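You operate a simulated robot arm through the tools that you are given. There is no shell and no other tool.

You are at the controls of a simulated robot arm. One attempt, no reset.

## Task
Candle the turntable's eggs; move the cracked one to the short white rack.
Fine: all three on the white turntable; into the rack's free cup; lamp off, grey knob back at 1, no egg damaged, the others left in their cups.
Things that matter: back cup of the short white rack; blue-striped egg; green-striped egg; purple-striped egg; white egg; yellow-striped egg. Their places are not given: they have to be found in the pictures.

The check looks at the end state, three seconds after you hand in, the way a careful person would. Anything else that was tipped, shoved, dropped, spilled or broken makes it a failure.

## Robot
A 7-joint arm with a two-finger parallel gripper, fixed in place. Base frame: the origin is on the floor under the middle of its stand, x ahead of it, y to its left, z up; the work surface is at about z = 0.802. Units: m, degrees, N and s.
With the tool pointing down near the work surface it reaches from about 0.42 to 0.92 m from the base axis. Its first joint turns from -143.0 to 143.0 degrees. Payload 3 kg.
The TCP is the grasp point between the finger pads, 0.03 m short of the fingertips. In the tool frame z runs along the fingers and y along their closing line. Largest opening 0.094 m; finger width 0.028, thickness 0.01; the body of the gripper, 0.05 by 0.096 m, starts 0.055 m behind the TCP.
Orientation is told as [roll, pitch, yaw] about the base's x, y, z axes, in that order, counted from this pose: with the fingers straight down and closing along the base's y, the tool's x points along the base's -x, its y along +y and its z along -z.

## Interface
- The arm moves only by the tool servo_tool. Its argument "targets" is a list of rows, each a list of 3 entries, a list of its own where there are three numbers: the turn, a rotation vector about the tool's x, y, z in units of 4 degrees (1.0 is 4 degrees), then the shift along the tool's x, y, z in units of 30 mm (1.0 is 30 mm), then the gripper command, from -1 (shut) to 1 (fully open), values between in proportion. In form: [[[wx, wy, wz], [x, y, z], gripper], ...]. A call has 1 to 20 rows; each row shifts and turns the commanded pose from where the row before left it, along the tool's axes as they then stand. A call with a number of a shift or a turn outside -1 to 1 is refused whole. Each row takes 0.2 s and may step no farther than 0.05 m and 8.6 degrees from the row before; otherwise, or with a gripper value out of range, the whole call is refused. Where a pose cannot be reached the arm comes as near as it can. A force on the tool above 40 N (or 10 N above the force at the start of the call, whichever is more), or a blocked arm, ends the call early, and 0.2 s more pass. The fingers move at their own pace (about 0.072 m/s each) and stop on an object; they squeeze with about 24 N. The grip force told is the motor's: it shows also when the fingers shut on nothing. Time passes only in rows, and 0.2 s behind the last, so rows that do not move let the fingers close. It gives the time, the measured TCP pose, the force on the tool (base axes), the opening and the grip force at its end, in the units of the frame above (readings bear some noise), with the torque about the TCP (base axes, N m) and any sound that the robot's microphone picked up, and new pictures: "pictures" is both (left out), scene, wrist or none.
- Cameras (640 x 400 px; columns grow to the right, rows downward): "scene" is fixed at [0.3993, 0.5002, 1.4152]; the picture's right is [-0.75, -0.67, 0.00], its down [-0.44, 0.50, -0.74] and it looks along [0.50, -0.56, -0.67] (base axes); focal length 268 px, centre (320, 200). "wrist" rides on the gripper at [0.076, 0.014, -0.103] in the tool frame; the picture's right is [-0.18, 0.98, 0.00], its down [-0.75, -0.14, -0.64] and it looks along [-0.63, -0.12, 0.77] (tool axes); focal length 243 px, centre (320, 200).
- pixel_to_xyz(camera, pixels): for up to 12 pixels [column, row] of the newest picture of that camera ("zoom" is the newest enlarged one), the place [x, y, z] in the base frame of the surface seen there, good to about 0.002 m. It takes no simulated time.
- zoom(camera, box): a new picture of the part [left, top, right, bottom] of that camera's present view, enlarged. It takes no simulated time.
- finish_job(): hands the job in; it is judged then, once.

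Open the gripper and draw the arm clear of the work before you hand the job in, unless the task says otherwise.

The tools are called after "Request:" as name(argument=value, ...) on one line, values as JSON. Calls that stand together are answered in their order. servo_tool: Moves the arm, as the interface text tells. Its arguments: {"type":"object","properties":{"targets":{"type":"array","items":{"type":"array"}},"pictures":{"type":"string","enum":["both","scene","wrist","none"]}},"required":["targets"]} The other tools are called the same way: pixel_to_xyz (camera, pixels) gives the place of the surface under pixels of a picture; zoom (camera, box) takes an enlarged picture of a part of a camera's view; finish_job () hands the job in.

At the start:

```text
clock: 0.0
tcp_pos: [0.6144, -0.0227, 1.1667]
orientation: [0.1, 0.0, 0.0]
wrist_force: [-1.1, -1.1, -0.3]
moment: [0.01, 0.01, -0.01]
gripper_width: 0.094
grasp_force: 0.0
```

scene: 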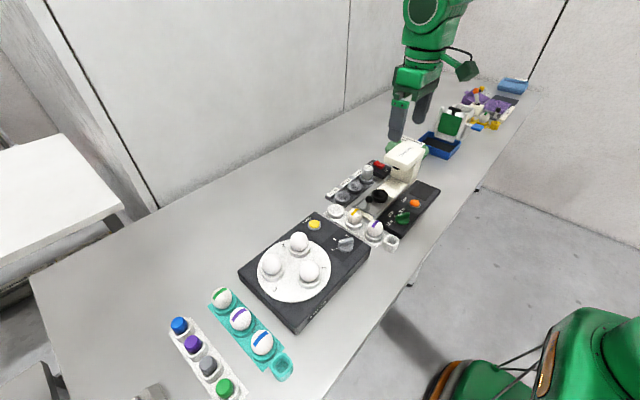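
wrist: 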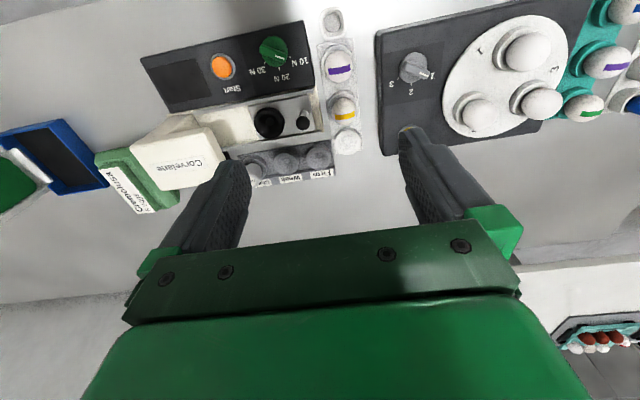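

I start by looking closely at the turntable (scene about 300,270) and the racks around it.

Request:
zoom(camera="scene", box=[220, 190, 400, 340])

Request:
zoom(camera="scene", box=[310, 130, 450, 260])

Request:
zoom(camera="scene", box=[140, 270, 310, 400])

Request:
zoom(camera="wrist", box=[300, 0, 640, 190])

```text
2.67 times, centred on (310, 265) of scene
```

zoom: 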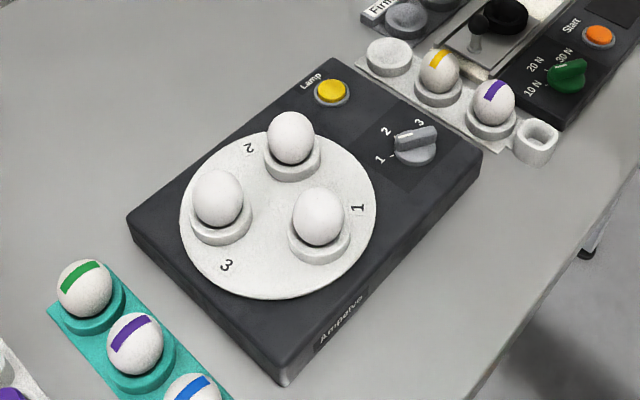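

```text
3.08 times, centred on (380, 195) of scene
```

zoom: 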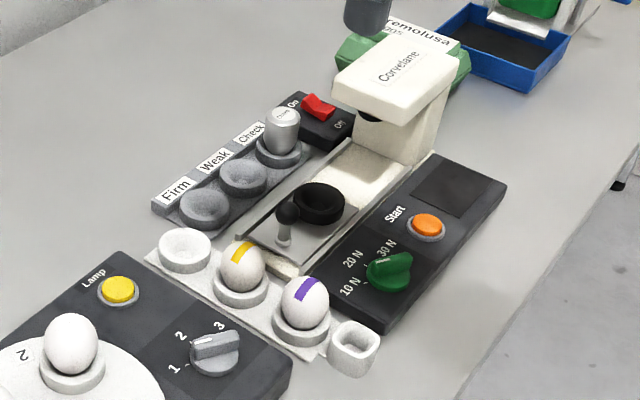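

```text
3.08 times, centred on (225, 335) of scene
```

zoom: 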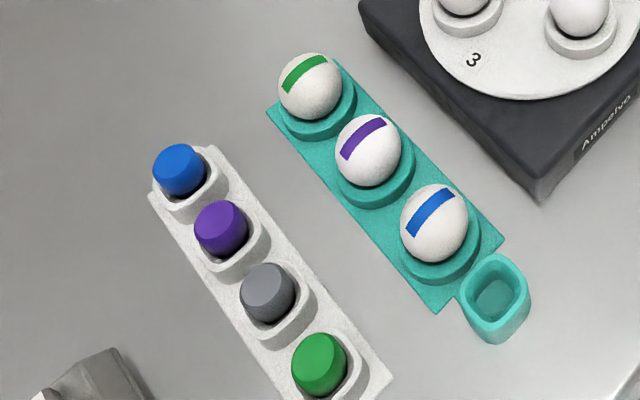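

```text
1.88 times, centred on (470, 95) of wrist
```

zoom: 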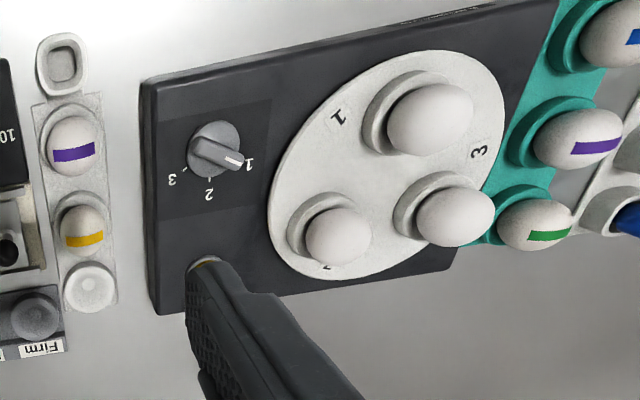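

The turntable box holds three white eggs, a yellow Lamp button and a grey 1-2-3 knob; the short white rack's back cup (scene about 337,211) is empty. I measure the places of those parts.

Request:
pixel_to_xyz(camera="scene", pixels=[[314, 225], [345, 244], [348, 240], [299, 238], [271, 259], [310, 266], [337, 211], [356, 211], [375, 226], [391, 242], [325, 232], [340, 270]])

Request:
zoom(camera="scene", box=[290, 200, 380, 260])

```text
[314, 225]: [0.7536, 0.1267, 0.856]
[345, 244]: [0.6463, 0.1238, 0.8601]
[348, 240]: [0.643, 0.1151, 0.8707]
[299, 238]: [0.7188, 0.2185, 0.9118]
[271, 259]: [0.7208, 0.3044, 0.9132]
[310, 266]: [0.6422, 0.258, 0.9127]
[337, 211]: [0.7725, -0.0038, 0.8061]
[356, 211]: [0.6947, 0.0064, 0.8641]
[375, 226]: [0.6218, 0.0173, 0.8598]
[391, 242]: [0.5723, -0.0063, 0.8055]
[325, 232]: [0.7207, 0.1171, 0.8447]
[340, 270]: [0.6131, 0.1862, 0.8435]
```

```text
6.67 times, centred on (335, 230) of scene
```

zoom: 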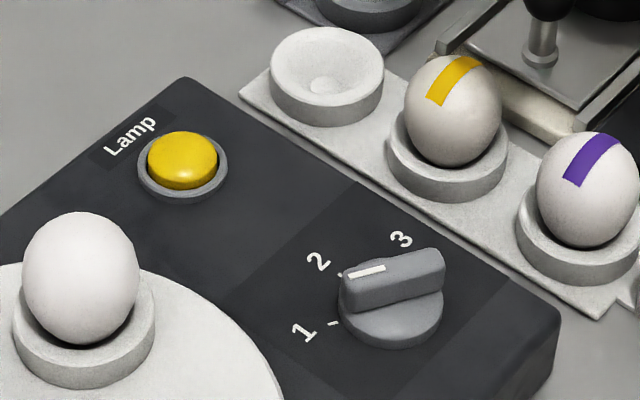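

I measure the knob bar, its scale, button and eggs more finely in this enlarged picture.

Request:
pixel_to_xyz(camera="zoom", pixels=[[348, 275], [385, 267], [395, 264], [436, 254], [303, 332], [334, 323], [340, 273], [318, 262], [401, 239], [182, 155], [182, 190], [324, 82]])

Request:
zoom(camera="wrist", box=[380, 30, 460, 90])

```text
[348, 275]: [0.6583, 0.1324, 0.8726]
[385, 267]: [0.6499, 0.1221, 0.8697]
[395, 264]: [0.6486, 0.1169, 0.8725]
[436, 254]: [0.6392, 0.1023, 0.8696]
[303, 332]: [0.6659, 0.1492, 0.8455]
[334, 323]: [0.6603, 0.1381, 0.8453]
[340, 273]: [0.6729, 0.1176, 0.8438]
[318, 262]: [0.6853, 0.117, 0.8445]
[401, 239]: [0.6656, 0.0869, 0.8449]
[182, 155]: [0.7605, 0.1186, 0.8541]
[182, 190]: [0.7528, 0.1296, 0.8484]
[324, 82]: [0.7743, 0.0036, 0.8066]
```

```text
6.67 times, centred on (420, 60) of wrist
```

zoom: 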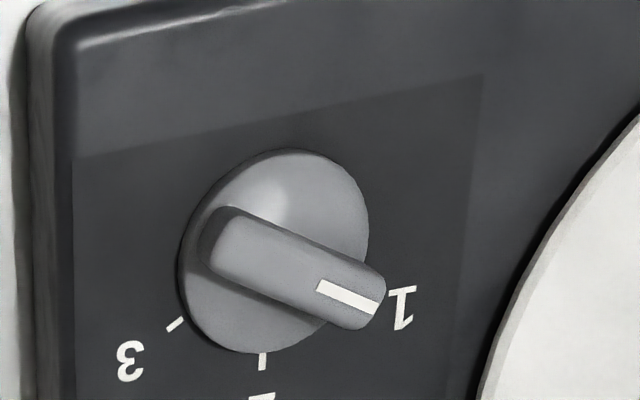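

The knob's bar is centred near (0.648, 0.117), pointing at mark 1, with 2 lying toward +x and 3 toward -y; the lamp button top is near (0.758, 0.122, 0.855). I move with the gripper shut to a place above the button and look again.

Request:
servo_tool(targets=[[[0, 0, 0], [-0.8, 0.8, 0.8], -1], [[0, 0, 0], [-0.8, 0.8, 0.8], -1], [[0, 0, 0], [-0.8, 0.8, 0.8], -1], [[0, 0, 0], [-0.8, 0.8, 0.8], -1], [[0, 0, 0], [-0.8, 0.8, 0.8], -1], [[0, 0, 0], [-0.77, 0.82, 0.8], -1], [[0, 0, 0], [0, 0, 0], -1]], pictures="both")

```text
clock: 1.6
tcp_pos: [0.7613, 0.122, 1.0221]
orientation: [0.0, 0.0, 0.0]
wrist_force: [0.2, 0.0, 0.7]
moment: [-0.03, 0.03, 0.01]
gripper_width: 0.0
grasp_force: 23.9
```

scene: 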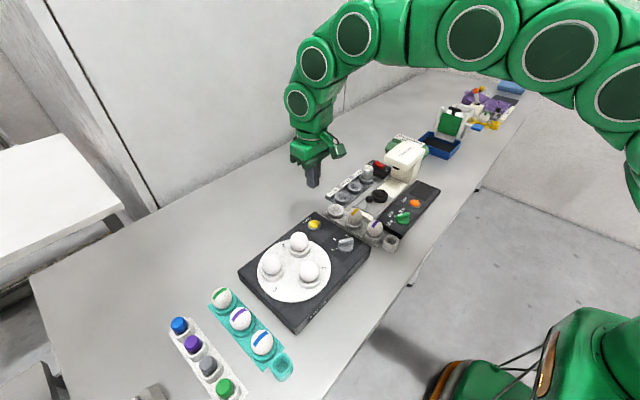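
wrist: 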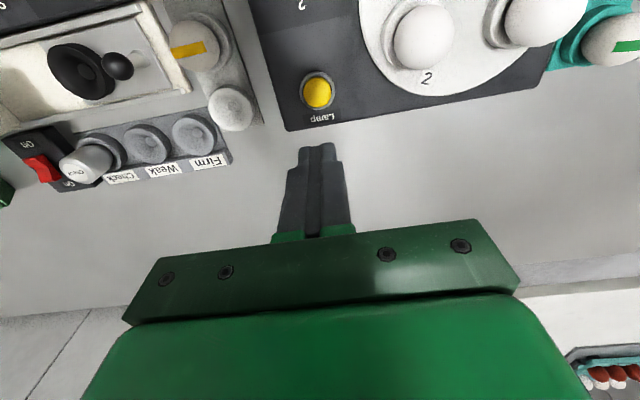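

The wrist picture shows the button at about (317,92) and the back white cup at (232,107). I measure both there, along with eggs and cup edges in view.

Request:
pixel_to_xyz(camera="wrist", pixels=[[317, 92], [311, 92], [323, 92], [317, 84], [317, 101], [232, 107], [215, 107], [250, 107], [232, 90], [424, 38], [397, 60], [232, 125]])

Request:
zoom(camera="wrist", box=[180, 0, 340, 140])

```text
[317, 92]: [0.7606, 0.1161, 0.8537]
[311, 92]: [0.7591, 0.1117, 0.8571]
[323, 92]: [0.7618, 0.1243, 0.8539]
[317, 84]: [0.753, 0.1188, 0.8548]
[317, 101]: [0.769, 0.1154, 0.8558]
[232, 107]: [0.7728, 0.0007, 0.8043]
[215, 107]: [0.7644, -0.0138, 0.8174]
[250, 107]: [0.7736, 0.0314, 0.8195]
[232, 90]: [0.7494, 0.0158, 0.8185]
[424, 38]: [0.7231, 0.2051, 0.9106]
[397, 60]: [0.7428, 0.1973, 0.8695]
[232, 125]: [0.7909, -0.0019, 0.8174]
```

```text
2.86 times, centred on (260, 70) of wrist
```

zoom: 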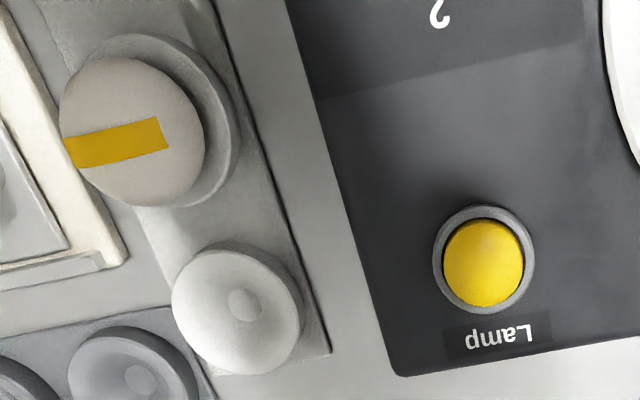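

Button centre is about (0.761, 0.118), top 0.856, so I shift 4 mm toward -y and descend to just above it (fingertips about z 0.862).

Request:
servo_tool(targets=[[[0, 0, 0], [0, -0.13, 1.0], -1], [[0, 0, 0], [0, 0, 1.0], -1], [[0, 0, 0], [0, 0, 1.0], -1], [[0, 0, 0], [0, 0, 1.0], -1], [[0, 0, 0], [0, 0, 0.33], -1], [[0, 0, 0], [0, 0, 0], -1]], pictures="both")

```text
clock: 3.0
tcp_pos: [0.7597, 0.1187, 0.8954]
orientation: [0.1, -0.1, 0.0]
wrist_force: [0.7, 0.0, 0.3]
moment: [0.01, 0.02, 0.02]
gripper_width: 0.0
grasp_force: 23.7
```

scene: 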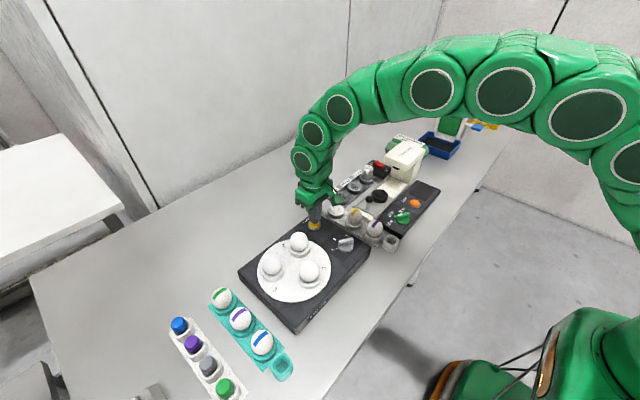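
wrist: 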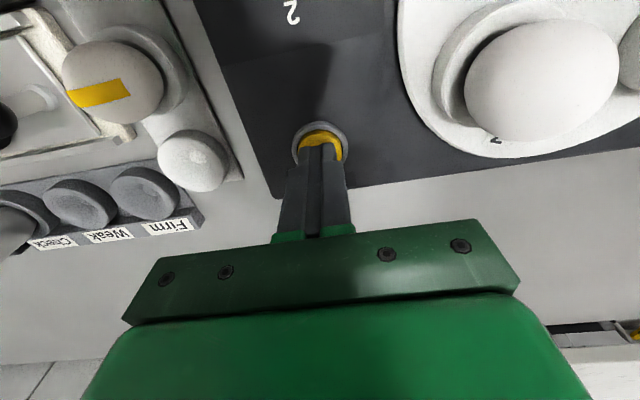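

The closed fingertips sit right over the button (wrist about 322,140), about 9 mm above it. I press in small steps and watch force and sound.

Request:
servo_tool(targets=[[[0, 0, 0], [0, 0, 0.2], -1], [[0, 0, 0], [0, 0, 0.1], -1], [[0, 0, 0], [0, 0, 0.07], -1], [[0, 0, 0], [0, 0, 0.07], -1]], pictures="scene")

```text
clock: 4.0
tcp_pos: [0.7583, 0.118, 0.8818]
orientation: [0.0, 0.0, 0.0]
wrist_force: [1.3, -0.7, 3.3]
moment: [0.01, -0.02, -0.02]
gripper_width: 0.0001
grasp_force: 24.1
heard: click
```

scene: 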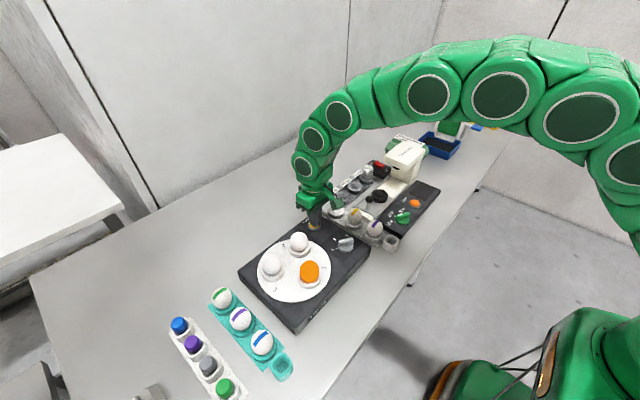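

A click was heard and the egg at scene (310,272) now glows orange, so the lamp is on for place 1. I raise the fingers straight up off the button and look closely.

Request:
servo_tool(targets=[[[0, 0, 0], [0, 0, -0.5], -1], [[0, 0, 0], [0, 0, -1.0], -1], [[0, 0, 0], [0, 0, -1.0], -1], [[0, 0, 0], [0, 0, -1.0], -1], [[0, 0, 0], [0, 0, -0.5], -1]], pictures="both")

Request:
zoom(camera="scene", box=[250, 225, 346, 305])

Request:
zoom(camera="scene", box=[292, 253, 328, 291])

```text
clock: 5.2
tcp_pos: [0.7572, 0.1155, 1.0011]
orientation: [0.0, 0.0, 0.0]
wrist_force: [0.3, 0.6, 0.0]
moment: [0.0, -0.02, 0.01]
gripper_width: 0.0
grasp_force: 23.6
```

scene: 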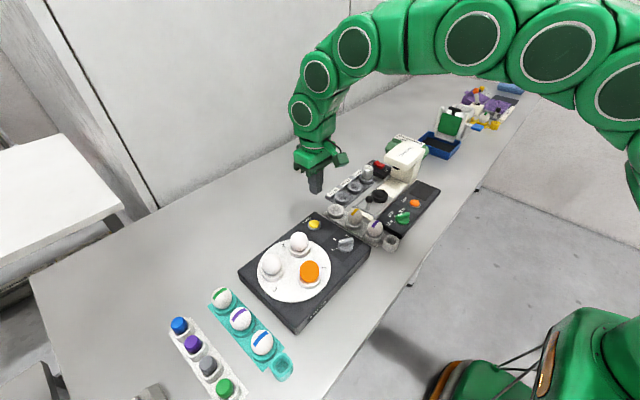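
wrist: 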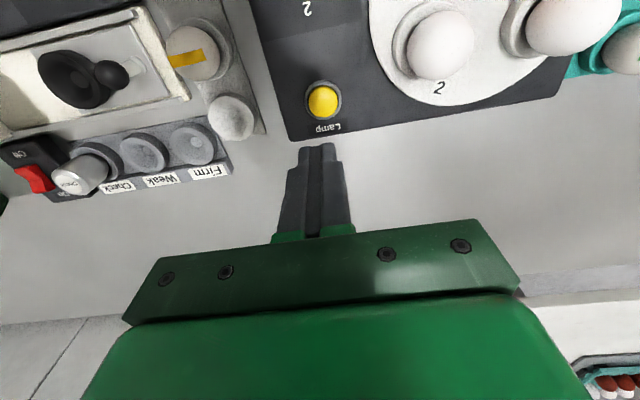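

```text
5.00 times, centred on (298, 265) of scene
```

zoom: 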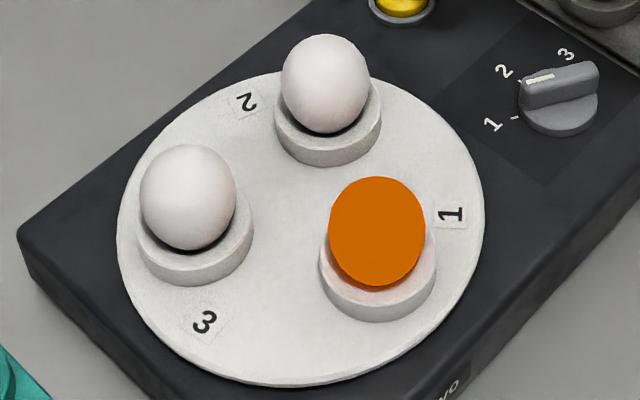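

```text
10.53 times, centred on (310, 272) of scene
```

zoom: 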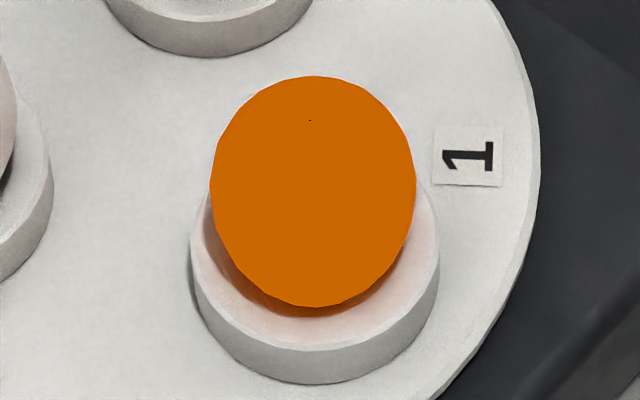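

Egg 1 glows evenly from the scene side with only a tiny dark speck near zoom (310,120). I move above the turntable to view egg 1 with the wrist camera from other sides.

Request:
servo_tool(targets=[[[0, 0, 0], [0.64, 0.95, -0.26], -1], [[0, 0, 0], [0.64, 0.95, -0.26], -1], [[0, 0, 0], [0.64, 0.95, -0.26], -1], [[0, 0, 0], [0.64, 0.95, -0.26], -1], [[0, 0, 0], [0.64, 0.95, -0.26], -1], [[0, 0, 0], [0, 0, 0], -1]], pictures="wrist")

Request:
zoom(camera="wrist", box=[240, 0, 400, 140])

```text
clock: 6.6
tcp_pos: [0.6611, 0.2617, 1.0406]
orientation: [0.0, 0.0, 0.0]
wrist_force: [-0.3, 0.6, -0.1]
moment: [0.01, -0.02, 0.03]
gripper_width: 0.0
grasp_force: 23.7
```

wrist: 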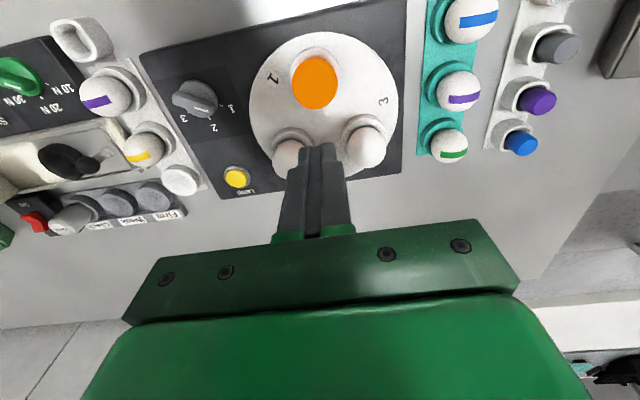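

```text
2.86 times, centred on (320, 70) of wrist
```

zoom: 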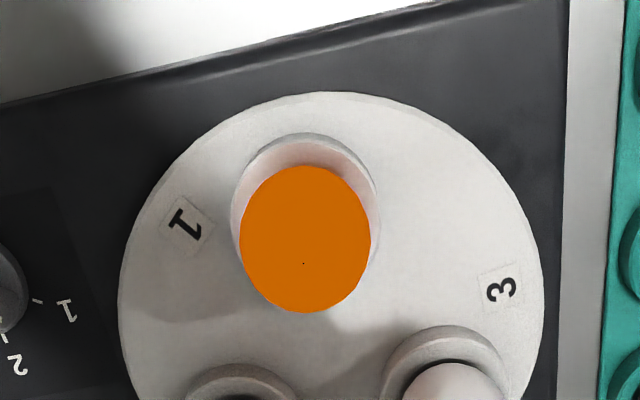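

Egg 1 also looks even from above (the speck at zoom 304,263 sits at the pole). Next I measure the knob in this wrist picture (about 195,98) before going to turn it.

Request:
zoom(camera="wrist", box=[160, 65, 250, 135])

Request:
pixel_to_xyz(camera="wrist", pixels=[[290, 155], [365, 148], [314, 82], [180, 181], [110, 95], [148, 150], [293, 138], [363, 125]])

```text
5.71 times, centred on (205, 100) of wrist
```

zoom: 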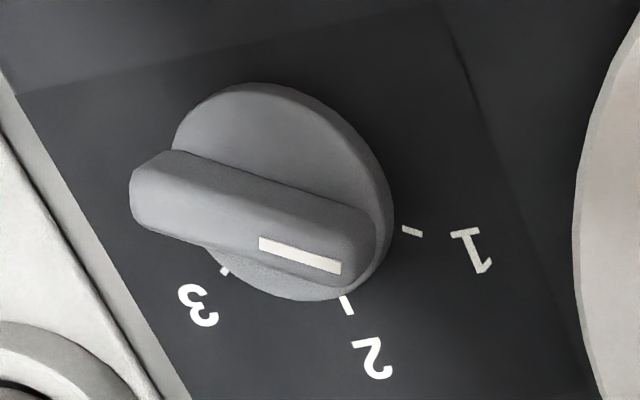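

```text
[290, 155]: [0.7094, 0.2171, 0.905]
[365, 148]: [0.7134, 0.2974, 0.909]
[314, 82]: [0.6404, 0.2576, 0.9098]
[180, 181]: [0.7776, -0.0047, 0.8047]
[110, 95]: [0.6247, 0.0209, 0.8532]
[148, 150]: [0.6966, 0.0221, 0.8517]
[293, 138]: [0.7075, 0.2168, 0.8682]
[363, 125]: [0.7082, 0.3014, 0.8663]
```

Request:
pixel_to_xyz(camera="zoom", pixels=[[145, 165], [250, 215], [365, 230], [300, 255], [135, 205], [355, 270], [260, 120], [280, 290], [412, 231], [347, 305], [225, 271], [240, 230]])

```text
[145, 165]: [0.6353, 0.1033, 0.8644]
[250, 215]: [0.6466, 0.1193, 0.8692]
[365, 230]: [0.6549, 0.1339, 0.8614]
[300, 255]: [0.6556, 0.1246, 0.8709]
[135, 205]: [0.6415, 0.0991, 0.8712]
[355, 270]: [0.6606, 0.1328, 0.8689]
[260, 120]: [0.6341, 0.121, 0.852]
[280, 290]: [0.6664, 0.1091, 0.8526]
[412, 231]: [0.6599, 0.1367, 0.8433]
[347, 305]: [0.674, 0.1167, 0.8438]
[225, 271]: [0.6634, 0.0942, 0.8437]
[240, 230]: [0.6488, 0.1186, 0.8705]
```

The ticks give a knob centre of about (0.649, 0.1165), bar along about 60 degrees, bar top 0.870 and knob disc 0.852. I move over the knob, turn the tool by +60 degrees yaw so the fingers straddle the bar, and part-open the gripper.

Request:
servo_tool(targets=[[[0, 0, 0], [0.08, -0.968, 0.4], -1], [[0, 0, 0], [0.08, -0.968, 0.4], -1], [[0, 0, 0], [0.08, -0.968, 0.4], -1], [[0, 0, 0], [0.08, -0.968, 0.4], -1], [[0, 0, 0], [0.08, -0.968, 0.4], -0.15], [[0, 0, -1], [0, 0, 0], -0.15], [[0, 0, -1], [0, 0, 0], -0.15], [[0, 0, -1], [0, 0, 0], -0.15], [[0, 0, -1], [0, 0, 0], -0.15], [[0, 0, -1], [0, 0, 0], -0.15], [[0, 0, -1], [0, 0, 0], -0.15], [[0, 0, -1], [0, 0, 0], -0.15], [[0, 0, -1], [0, 0, 0], -0.15], [[0, 0, -1], [0, 0, 0], -0.15], [[0, 0, -1], [0, 0, 0], -0.15], [[0, 0, -1], [0, 0, 0], -0.15], [[0, 0, -1], [0, 0, 0], -0.15], [[0, 0, -1], [0, 0, 0], -0.15], [[0, 0, -1], [0, 0, 0], -0.15], [[0, 0, -1], [0, 0, 0], -0.15]], pictures="both")

```text
clock: 10.8
tcp_pos: [0.6495, 0.116, 0.9796]
orientation: [0.0, 0.1, 60.1]
wrist_force: [0.0, -0.1, -0.8]
moment: [0.01, -0.01, -0.02]
gripper_width: 0.0399
grasp_force: 0.1
```

scene: 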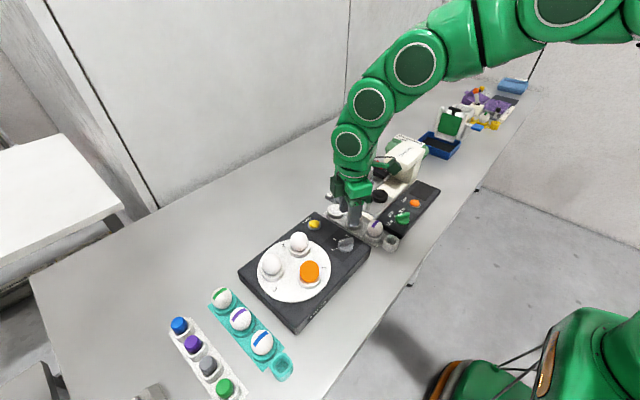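
wrist: 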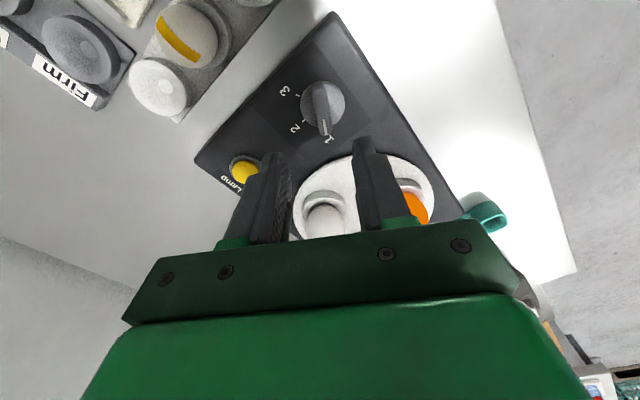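

The wrist view shows the bar lined up between the fingers (322,110). I descend 90 mm so the fingertips straddle the bar just above the knob disc.

Request:
servo_tool(targets=[[[0, 0, 0], [0, 0, 1.0], -0.15], [[0, 0, 0], [0, 0, 1.0], -0.15], [[0, 0, 0], [0, 0, 0.7], -0.15], [[0, 0, 0], [0, 0, 0.3], -0.15], [[0, 0, 0], [0, 0, 0], -0.15]], pictures="both")

```text
clock: 12.0
tcp_pos: [0.6506, 0.1139, 0.8882]
orientation: [-0.1, 0.0, 60.0]
wrist_force: [0.1, 0.4, 0.6]
moment: [0.02, 0.0, 0.01]
gripper_width: 0.0401
grasp_force: 0.1
```

scene: 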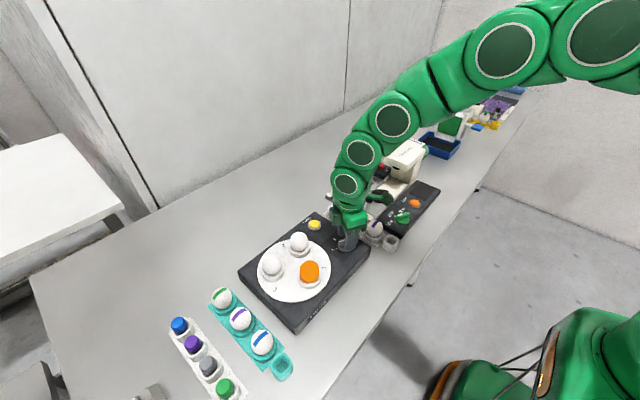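
wrist: 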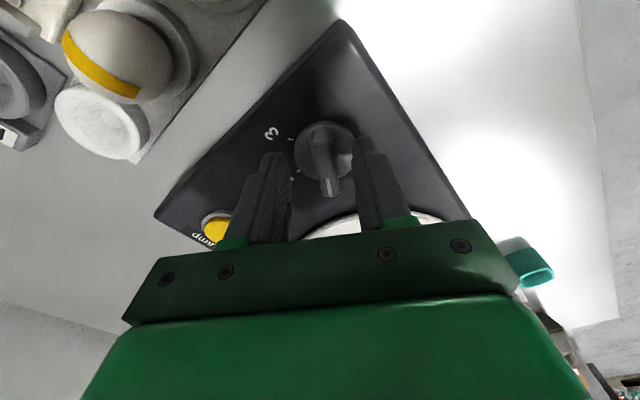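

I zoom in to judge how well the bar is centred between the fingertips.

Request:
zoom(camera="wrist", box=[240, 110, 400, 250])

Request:
pixel_to_xyz(camera="wrist", pixels=[[322, 152], [328, 185], [318, 170], [332, 170]])

```text
2.86 times, centred on (320, 180) of wrist
```

zoom: 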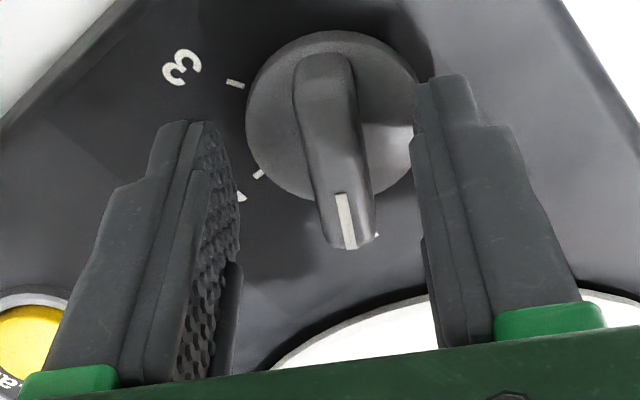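

```text
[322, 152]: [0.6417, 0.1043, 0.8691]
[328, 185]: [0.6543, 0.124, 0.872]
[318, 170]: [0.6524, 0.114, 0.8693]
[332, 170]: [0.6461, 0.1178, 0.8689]
```

The bar's mid is about 2 mm toward tool +y of the TCP, so I shift by that and close on the bar.

Request:
servo_tool(targets=[[[0, 0, 0], [-0.03, 0.06, 0], -0.5], [[0, 0, 0], [0, 0, 0], -0.7], [[0, 0, 0], [0, 0, 0], -1], [[0, 0, 0], [0, 0, 0], -1]], pictures="wrist")

```text
clock: 13.0
tcp_pos: [0.6473, 0.117, 0.8889]
orientation: [0.2, 0.1, 60.1]
wrist_force: [-21.8, 13.8, 7.6]
moment: [0.03, 0.68, 0.07]
gripper_width: 0.0122
grasp_force: 45.1
```

wrist: 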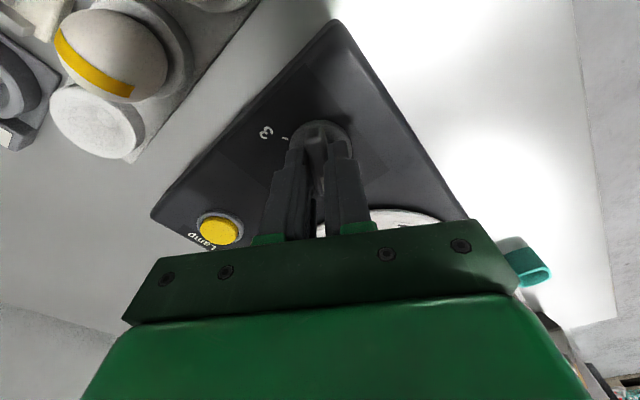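

The bar is gripped (12.2 mm wide) but a 25 N side force along tool +y says I'm still off-centre by a bit; I shift a little toward tool +y to relax it.

Request:
servo_tool(targets=[[[0, 0, 0], [0, 0.04, 0], -1], [[0, 0, 0], [0, 0, 0], -1]], pictures="none")

```text
clock: 13.6
tcp_pos: [0.6484, 0.1168, 0.8887]
orientation: [-0.1, -0.1, 60.0]
wrist_force: [-11.6, 2.0, 7.7]
moment: [-1.1, 0.99, 0.0]
gripper_width: 0.0123
grasp_force: 45.0
```

The force fell from 25 N to 12 N, so I shift a little further the same way.

Request:
servo_tool(targets=[[[0, 0, 0], [0.01, 0.03, -0.02], -1], [[0, 0, 0], [0, 0, 0], -1]], pictures="none")

```text
clock: 14.2
tcp_pos: [0.6481, 0.1164, 0.8895]
orientation: [-0.2, 0.0, 60.0]
wrist_force: [20.8, -19.7, -16.9]
moment: [-0.6, -0.38, -0.08]
gripper_width: 0.0122
grasp_force: 44.9
```

The force flipped sign, so I overshot by about 0.6 mm; the contact is stiff. I go back that bit and relax the grip to about 13.2 mm so the bar is held loosely between the pads.

Request:
servo_tool(targets=[[[0, 0, 0], [0.005, -0.02, 0.01], -0.72], [[0, 0, 0], [0, 0, 0], -0.72], [[0, 0, 0], [0, 0, 0], -0.72]], pictures="none")

```text
clock: 15.0
tcp_pos: [0.6474, 0.1173, 0.8891]
orientation: [0.0, 0.0, 60.0]
wrist_force: [4.5, -1.2, -0.4]
moment: [-0.03, -0.09, 0.01]
gripper_width: 0.0152
grasp_force: 2.1
```

Forces are near zero now with the bar loosely between the pads. I turn the tool clockwise (tool +z) in steps toward mark 2, checking midway.

Request:
servo_tool(targets=[[[0, 0, 1], [0, 0, 0], -0.72], [[0, 0, 1], [0, 0, 0], -0.72], [[0, 0, 1], [0, 0, 0], -0.72], [[0, 0, 1], [0, 0, 0], -0.72], [[0, 0, 1], [0, 0, 0], -0.72], [[0, 0, 1], [0, 0, 0], -0.72]], pictures="both")

```text
clock: 16.4
tcp_pos: [0.6486, 0.117, 0.888]
orientation: [0.0, -0.1, 36.0]
wrist_force: [0.6, -0.5, 0.6]
moment: [-0.02, -0.03, -0.01]
gripper_width: 0.014
grasp_force: 0.9
```

scene: 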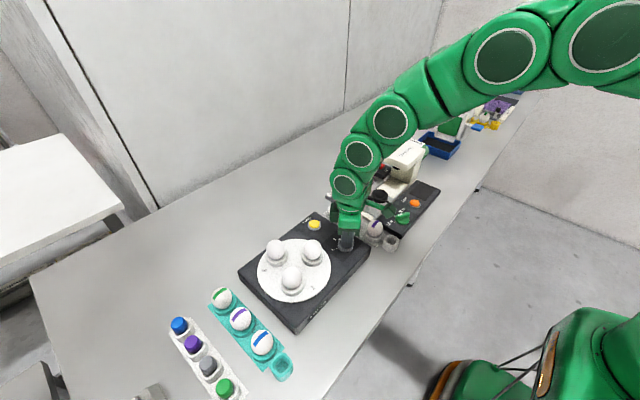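
wrist: 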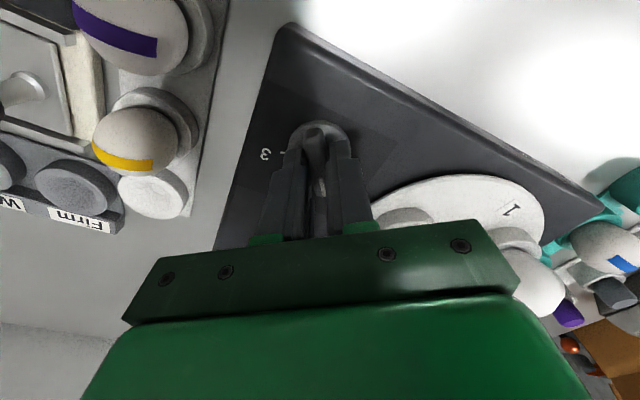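

The knob is following (orientation 36 degrees) and the turntable is turning with it, low forces. I go on the remaining 36 degrees to mark 2.

Request:
servo_tool(targets=[[[0, 0, 1], [0, 0, 0], -0.72], [[0, 0, 1], [0, 0, 0], -0.72], [[0, 0, 1], [0, 0, 0], -0.72], [[0, 0, 1], [0, 0, 0], -0.72], [[0, 0, 1], [0, 0, 0], -0.72], [[0, 0, 1], [0, 0, 0], -0.72], [[0, 0, 1], [0, 0, 0], -0.72], [[0, 0, 1], [0, 0, 0], -0.72], [[0, 0, 1], [0, 0, 0], -0.72], [[0, 0, 0], [0, 0, 0], -0.72]], pictures="both")

```text
clock: 18.6
tcp_pos: [0.6471, 0.1178, 0.8891]
orientation: [0.0, 0.1, 0.0]
wrist_force: [0.1, 1.1, 0.8]
moment: [0.02, -0.02, 0.05]
gripper_width: 0.0134
grasp_force: 0.3
```

scene: 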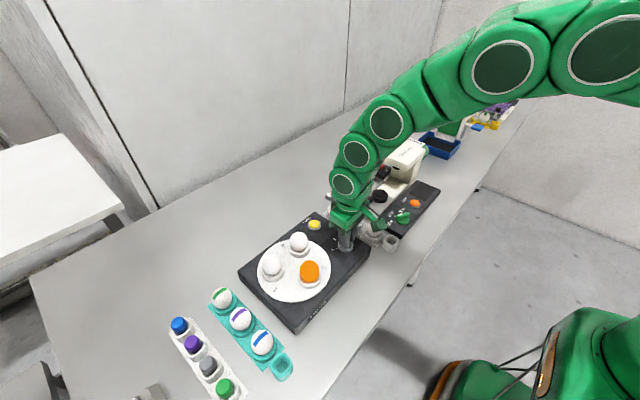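
wrist: 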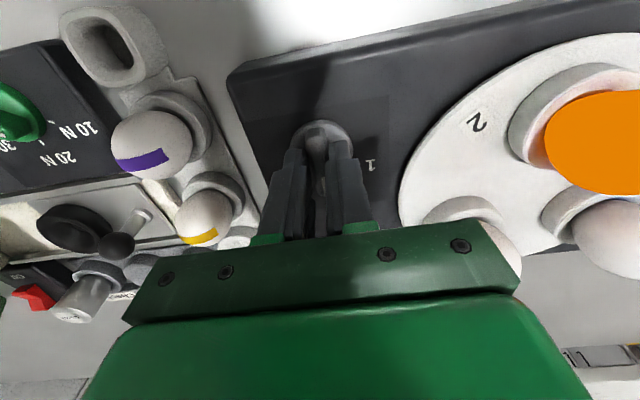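

The turntable has moved on and egg 2 is now lit at scene (310,272). I zoom on it in both cameras.

Request:
zoom(camera="scene", box=[286, 250, 334, 294])

Request:
zoom(camera="scene", box=[250, 225, 346, 305])

Request:
zoom(camera="wrist", box=[480, 40, 640, 220])

```text
9.09 times, centred on (310, 272) of scene
```

zoom: 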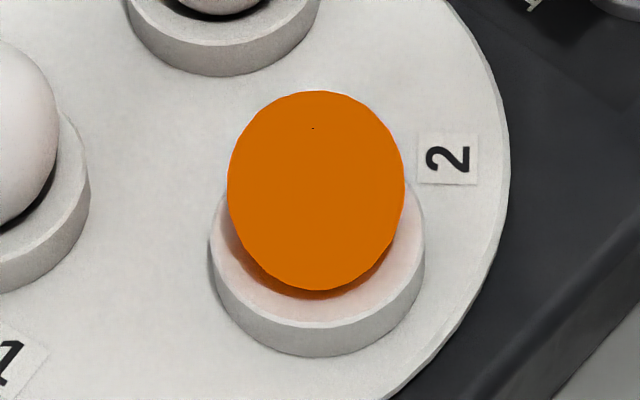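

```text
5.00 times, centred on (298, 265) of scene
```

zoom: 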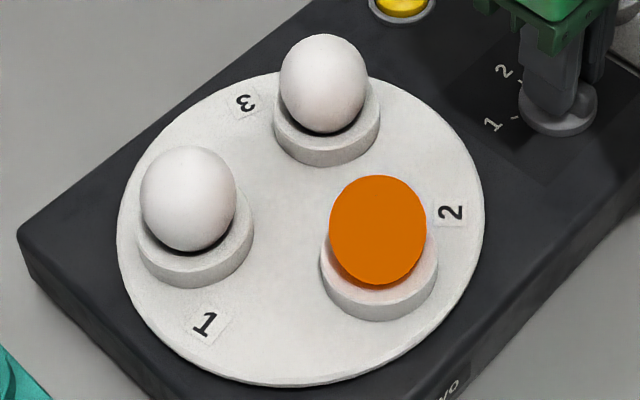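

```text
2.22 times, centred on (560, 130) of wrist
```

zoom: 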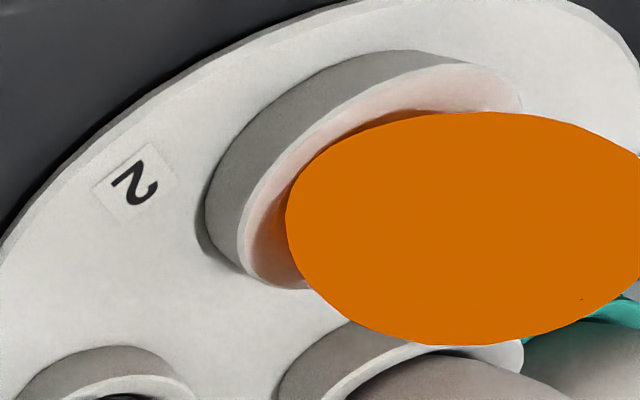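

Egg 2 also glows evenly from both views. I keep the loose hold and turn another 60 degrees to mark 3.

Request:
servo_tool(targets=[[[0, 0, 1], [0, 0, 0], -0.72], [[0, 0, 1], [0, 0, 0], -0.72], [[0, 0, 1], [0, 0, 0], -0.72], [[0, 0, 1], [0, 0, 0], -0.72], [[0, 0, 1], [0, 0, 0], -0.72], [[0, 0, 1], [0, 0, 0], -0.72], [[0, 0, 1], [0, 0, 0], -0.72], [[0, 0, 1], [0, 0, 0], -0.72], [[0, 0, 1], [0, 0, 0], -0.72], [[0, 0, 1], [0, 0, 0], -0.72], [[0, 0, 1], [0, 0, 0], -0.72], [[0, 0, 1], [0, 0, 0], -0.72], [[0, 0, 1], [0, 0, 0], -0.72], [[0, 0, 1], [0, 0, 0], -0.72], [[0, 0, 1], [0, 0, 0], -0.72], [[0, 0, 0], [0, 0, 0], -0.72]], pictures="both")

Request:
zoom(camera="scene", box=[250, 225, 346, 305])

Request:
zoom(camera="scene", box=[286, 250, 334, 294])

```text
clock: 22.0
tcp_pos: [0.6472, 0.1177, 0.8899]
orientation: [0.0, 0.1, -59.9]
wrist_force: [3.1, 1.0, 0.8]
moment: [0.06, -0.12, 0.0]
gripper_width: 0.0155
grasp_force: 1.9
```

scene: 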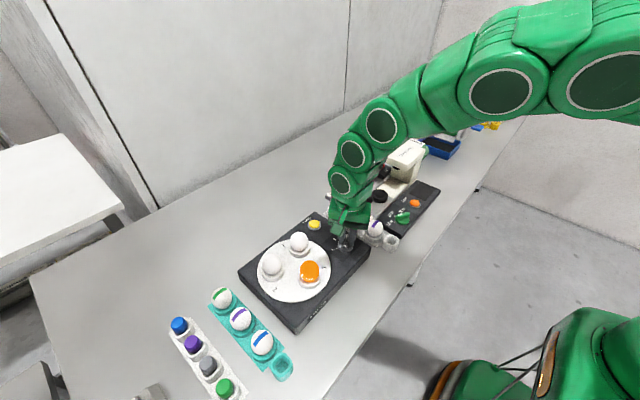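
wrist: 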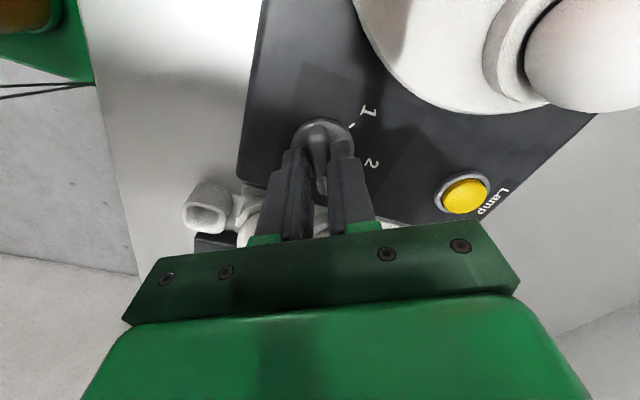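

```text
5.00 times, centred on (298, 265) of scene
```

zoom: 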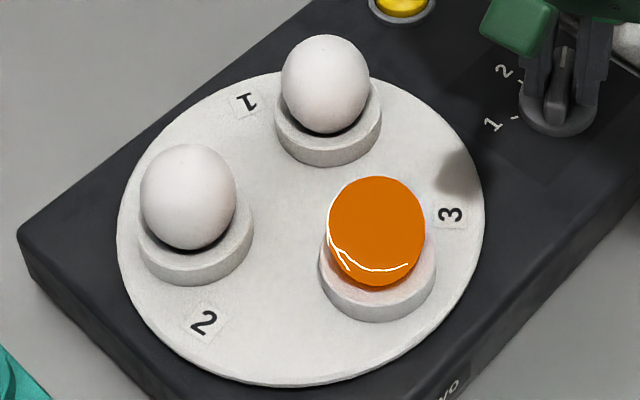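

```text
9.09 times, centred on (310, 272) of scene
```

zoom: 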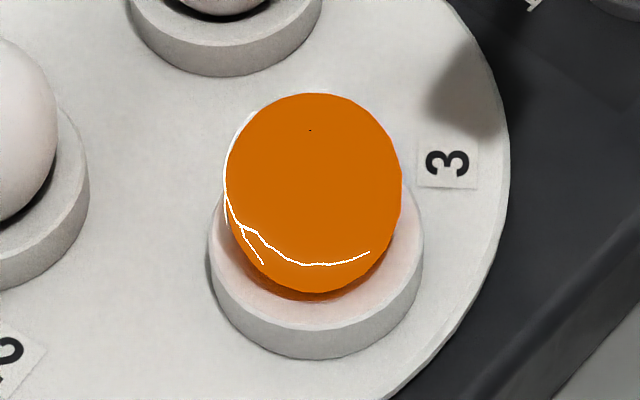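

Egg 3 shows bright branching crack lines (zoom 225-370, 120-265), while 1 and 2 were clean: egg 3 is the cracked one. I now turn the knob back counterclockwise toward 1, still holding it loosely.

Request:
servo_tool(targets=[[[0, 0, -1], [0, 0, 0], -0.72], [[0, 0, -1], [0, 0, 0], -0.72], [[0, 0, -1], [0, 0, 0], -0.72], [[0, 0, -1], [0, 0, 0], -0.72], [[0, 0, -1], [0, 0, 0], -0.72], [[0, 0, -1], [0, 0, 0], -0.72], [[0, 0, -1], [0, 0, 0], -0.72], [[0, 0, -1], [0, 0, 0], -0.72], [[0, 0, -1], [0, 0, 0], -0.72], [[0, 0, -1], [0, 0, 0], -0.72], [[0, 0, -1], [0, 0, 0], -0.72], [[0, 0, -1], [0, 0, 0], -0.72], [[0, 0, -1], [0, 0, 0], -0.72], [[0, 0, -1], [0, 0, 0], -0.72], [[0, 0, -1], [0, 0, 0], -0.72]], pictures="both")

```text
clock: 25.2
tcp_pos: [0.6476, 0.118, 0.8878]
orientation: [0.1, 0.0, 0.1]
wrist_force: [0.1, -0.9, 0.0]
moment: [-0.03, -0.01, 0.0]
gripper_width: 0.0133
grasp_force: 0.1
```

scene: 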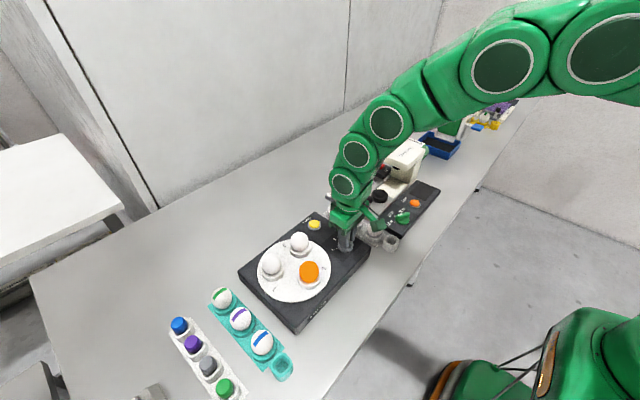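
wrist: 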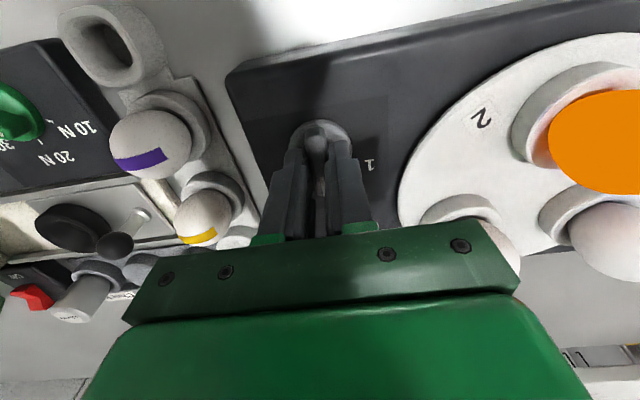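

The table is back at place 2 with tiny forces. I continue another 62 degrees to reach mark 1.

Request:
servo_tool(targets=[[[0, 0, -1], [0, 0, 0], -0.72], [[0, 0, -1], [0, 0, 0], -0.72], [[0, 0, -1], [0, 0, 0], -0.72], [[0, 0, -1], [0, 0, 0], -0.72], [[0, 0, -1], [0, 0, 0], -0.72], [[0, 0, -1], [0, 0, 0], -0.72], [[0, 0, -1], [0, 0, 0], -0.72], [[0, 0, -1], [0, 0, 0], -0.72], [[0, 0, -1], [0, 0, 0], -0.72], [[0, 0, -1], [0, 0, 0], -0.72], [[0, 0, -1], [0, 0, 0], -0.72], [[0, 0, -1], [0, 0, 0], -0.72], [[0, 0, -1], [0, 0, 0], -0.72], [[0, 0, -1], [0, 0, 0], -0.72], [[0, 0, -1], [0, 0, 0], -0.72], [[0, 0, -0.5], [0, 0, 0], -0.72], [[0, 0, 0], [0, 0, 0], -0.72]], pictures="both")

Request:
zoom(camera="scene", box=[250, 225, 370, 305])

Request:
zoom(camera="wrist", box=[240, 110, 400, 250])

```text
clock: 28.8
tcp_pos: [0.6463, 0.1173, 0.8901]
orientation: [0.1, -0.1, 62.1]
wrist_force: [1.9, -1.7, 0.3]
moment: [-0.09, -0.03, 0.0]
gripper_width: 0.0144
grasp_force: 1.6
```

scene: 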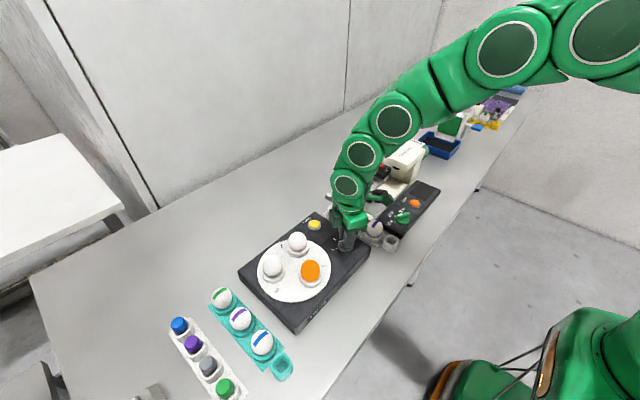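
wrist: 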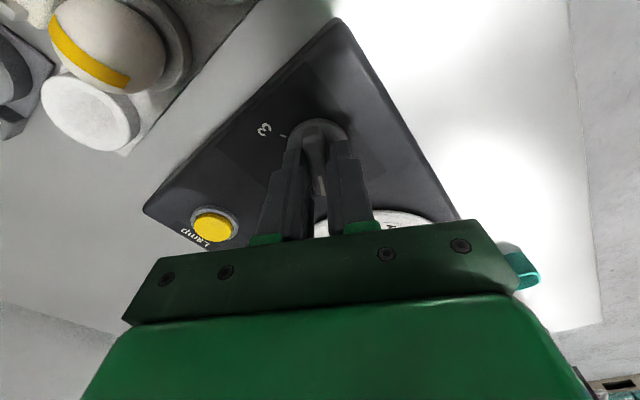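

```text
5.00 times, centred on (310, 265) of scene
```

zoom: 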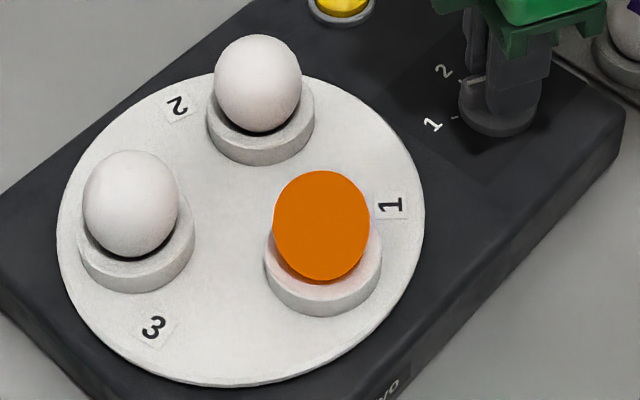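

```text
2.86 times, centred on (320, 180) of wrist
```

zoom: 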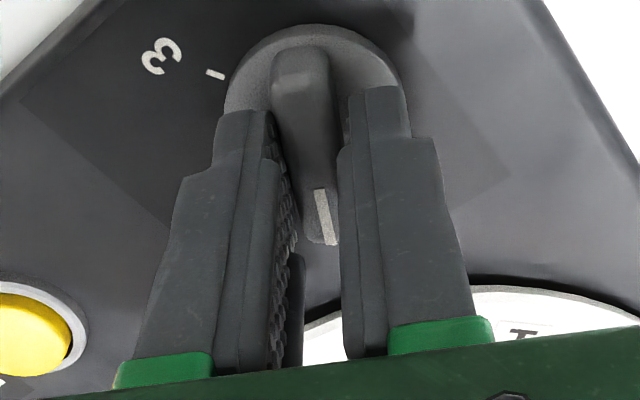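

The table is back at place 1, with egg positions differing from the start by about a pixel (slight over-turn). I open the fingers to free the knob and compare.

Request:
servo_tool(targets=[[[0, 0, 0], [0, 0, 0], -0.5], [[0, 0, 0], [0, 0, 0], -0.3], [[0, 0, 0], [0, 0, -0.5], -0.15], [[0, 0, 0], [0, 0, -1], -0.15], [[0, 0, 0], [0, 0, -1], -0.15]], pictures="both")

Request:
zoom(camera="scene", box=[250, 225, 346, 305])

Request:
zoom(camera="wrist", box=[240, 60, 400, 200])

```text
clock: 30.0
tcp_pos: [0.6473, 0.1166, 0.9642]
orientation: [0.0, 0.0, 62.1]
wrist_force: [-0.4, 1.1, 0.6]
moment: [-0.01, -0.01, 0.03]
gripper_width: 0.0398
grasp_force: 0.1
```

scene: 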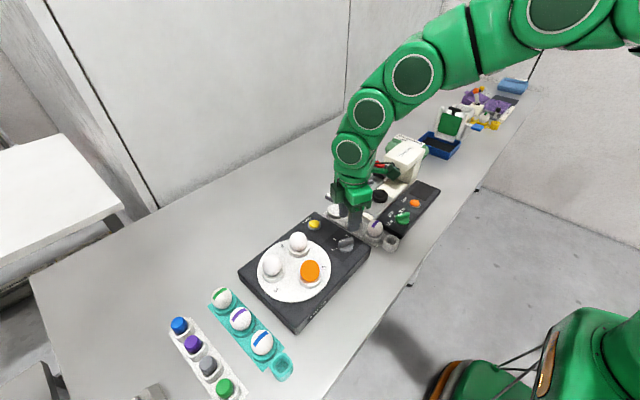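
wrist: 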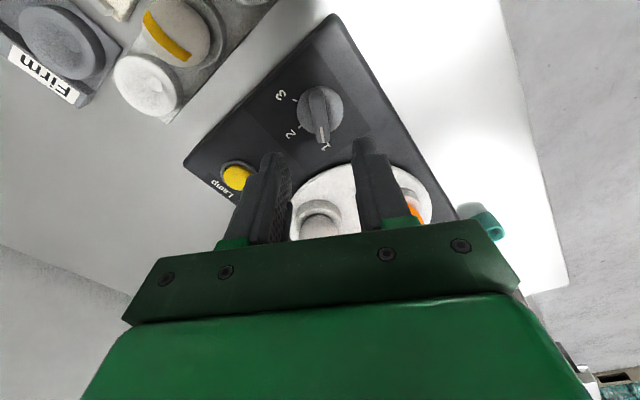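

```text
5.00 times, centred on (298, 265) of scene
```

zoom: 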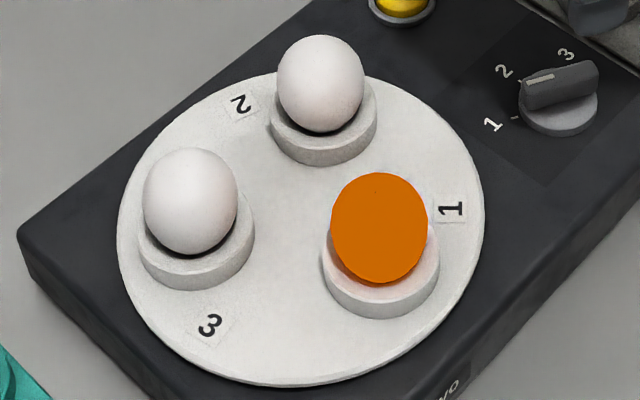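

```text
2.86 times, centred on (320, 130) of wrist
```

zoom: 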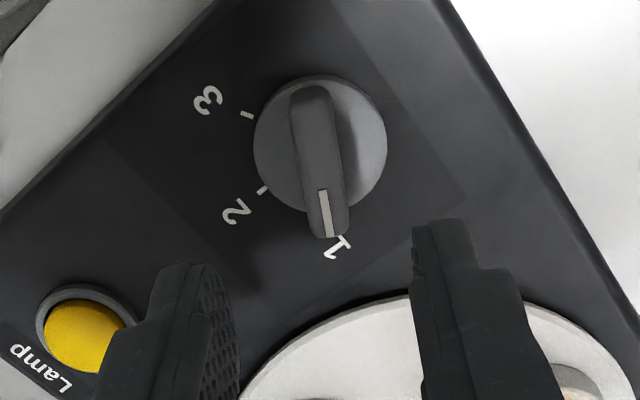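

The table is only about 2 degrees past its start (knob about 1 degree over) and the bar points at mark 1. I check the bar's angle from points on its top.

Request:
pixel_to_xyz(camera="zoom", pixels=[[311, 95], [317, 150], [323, 190], [329, 235], [298, 150], [335, 150], [311, 200], [344, 200]])

Request:
pixel_to_xyz(camera="scene", pixels=[[299, 238], [271, 259], [298, 249], [263, 277], [288, 257], [277, 280], [222, 290], [240, 311], [271, 254]])

Request:
zoom(camera="scene", box=[245, 235, 305, 295])

```text
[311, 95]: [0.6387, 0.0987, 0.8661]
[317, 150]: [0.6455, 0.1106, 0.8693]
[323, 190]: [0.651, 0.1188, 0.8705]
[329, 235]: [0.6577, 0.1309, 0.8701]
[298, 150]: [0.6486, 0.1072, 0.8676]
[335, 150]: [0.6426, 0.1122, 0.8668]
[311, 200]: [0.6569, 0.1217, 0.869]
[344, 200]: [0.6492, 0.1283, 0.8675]
```

```text
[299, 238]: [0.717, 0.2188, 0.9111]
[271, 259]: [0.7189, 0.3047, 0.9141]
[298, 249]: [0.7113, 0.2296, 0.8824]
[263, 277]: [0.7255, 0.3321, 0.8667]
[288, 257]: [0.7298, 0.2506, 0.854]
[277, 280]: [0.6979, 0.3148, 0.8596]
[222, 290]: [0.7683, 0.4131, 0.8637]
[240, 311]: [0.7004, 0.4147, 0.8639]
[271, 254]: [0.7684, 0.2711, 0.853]
```

```text
6.67 times, centred on (275, 265) of scene
```

zoom: 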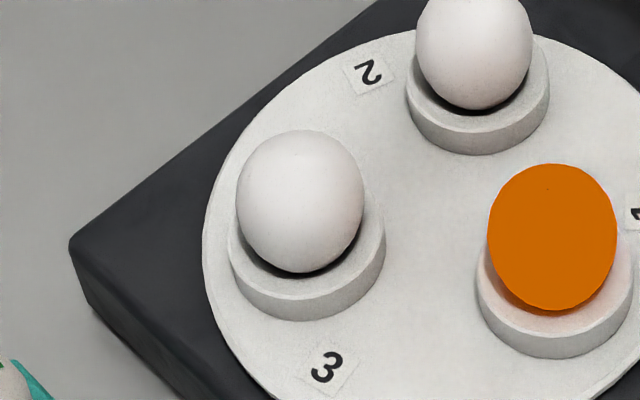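

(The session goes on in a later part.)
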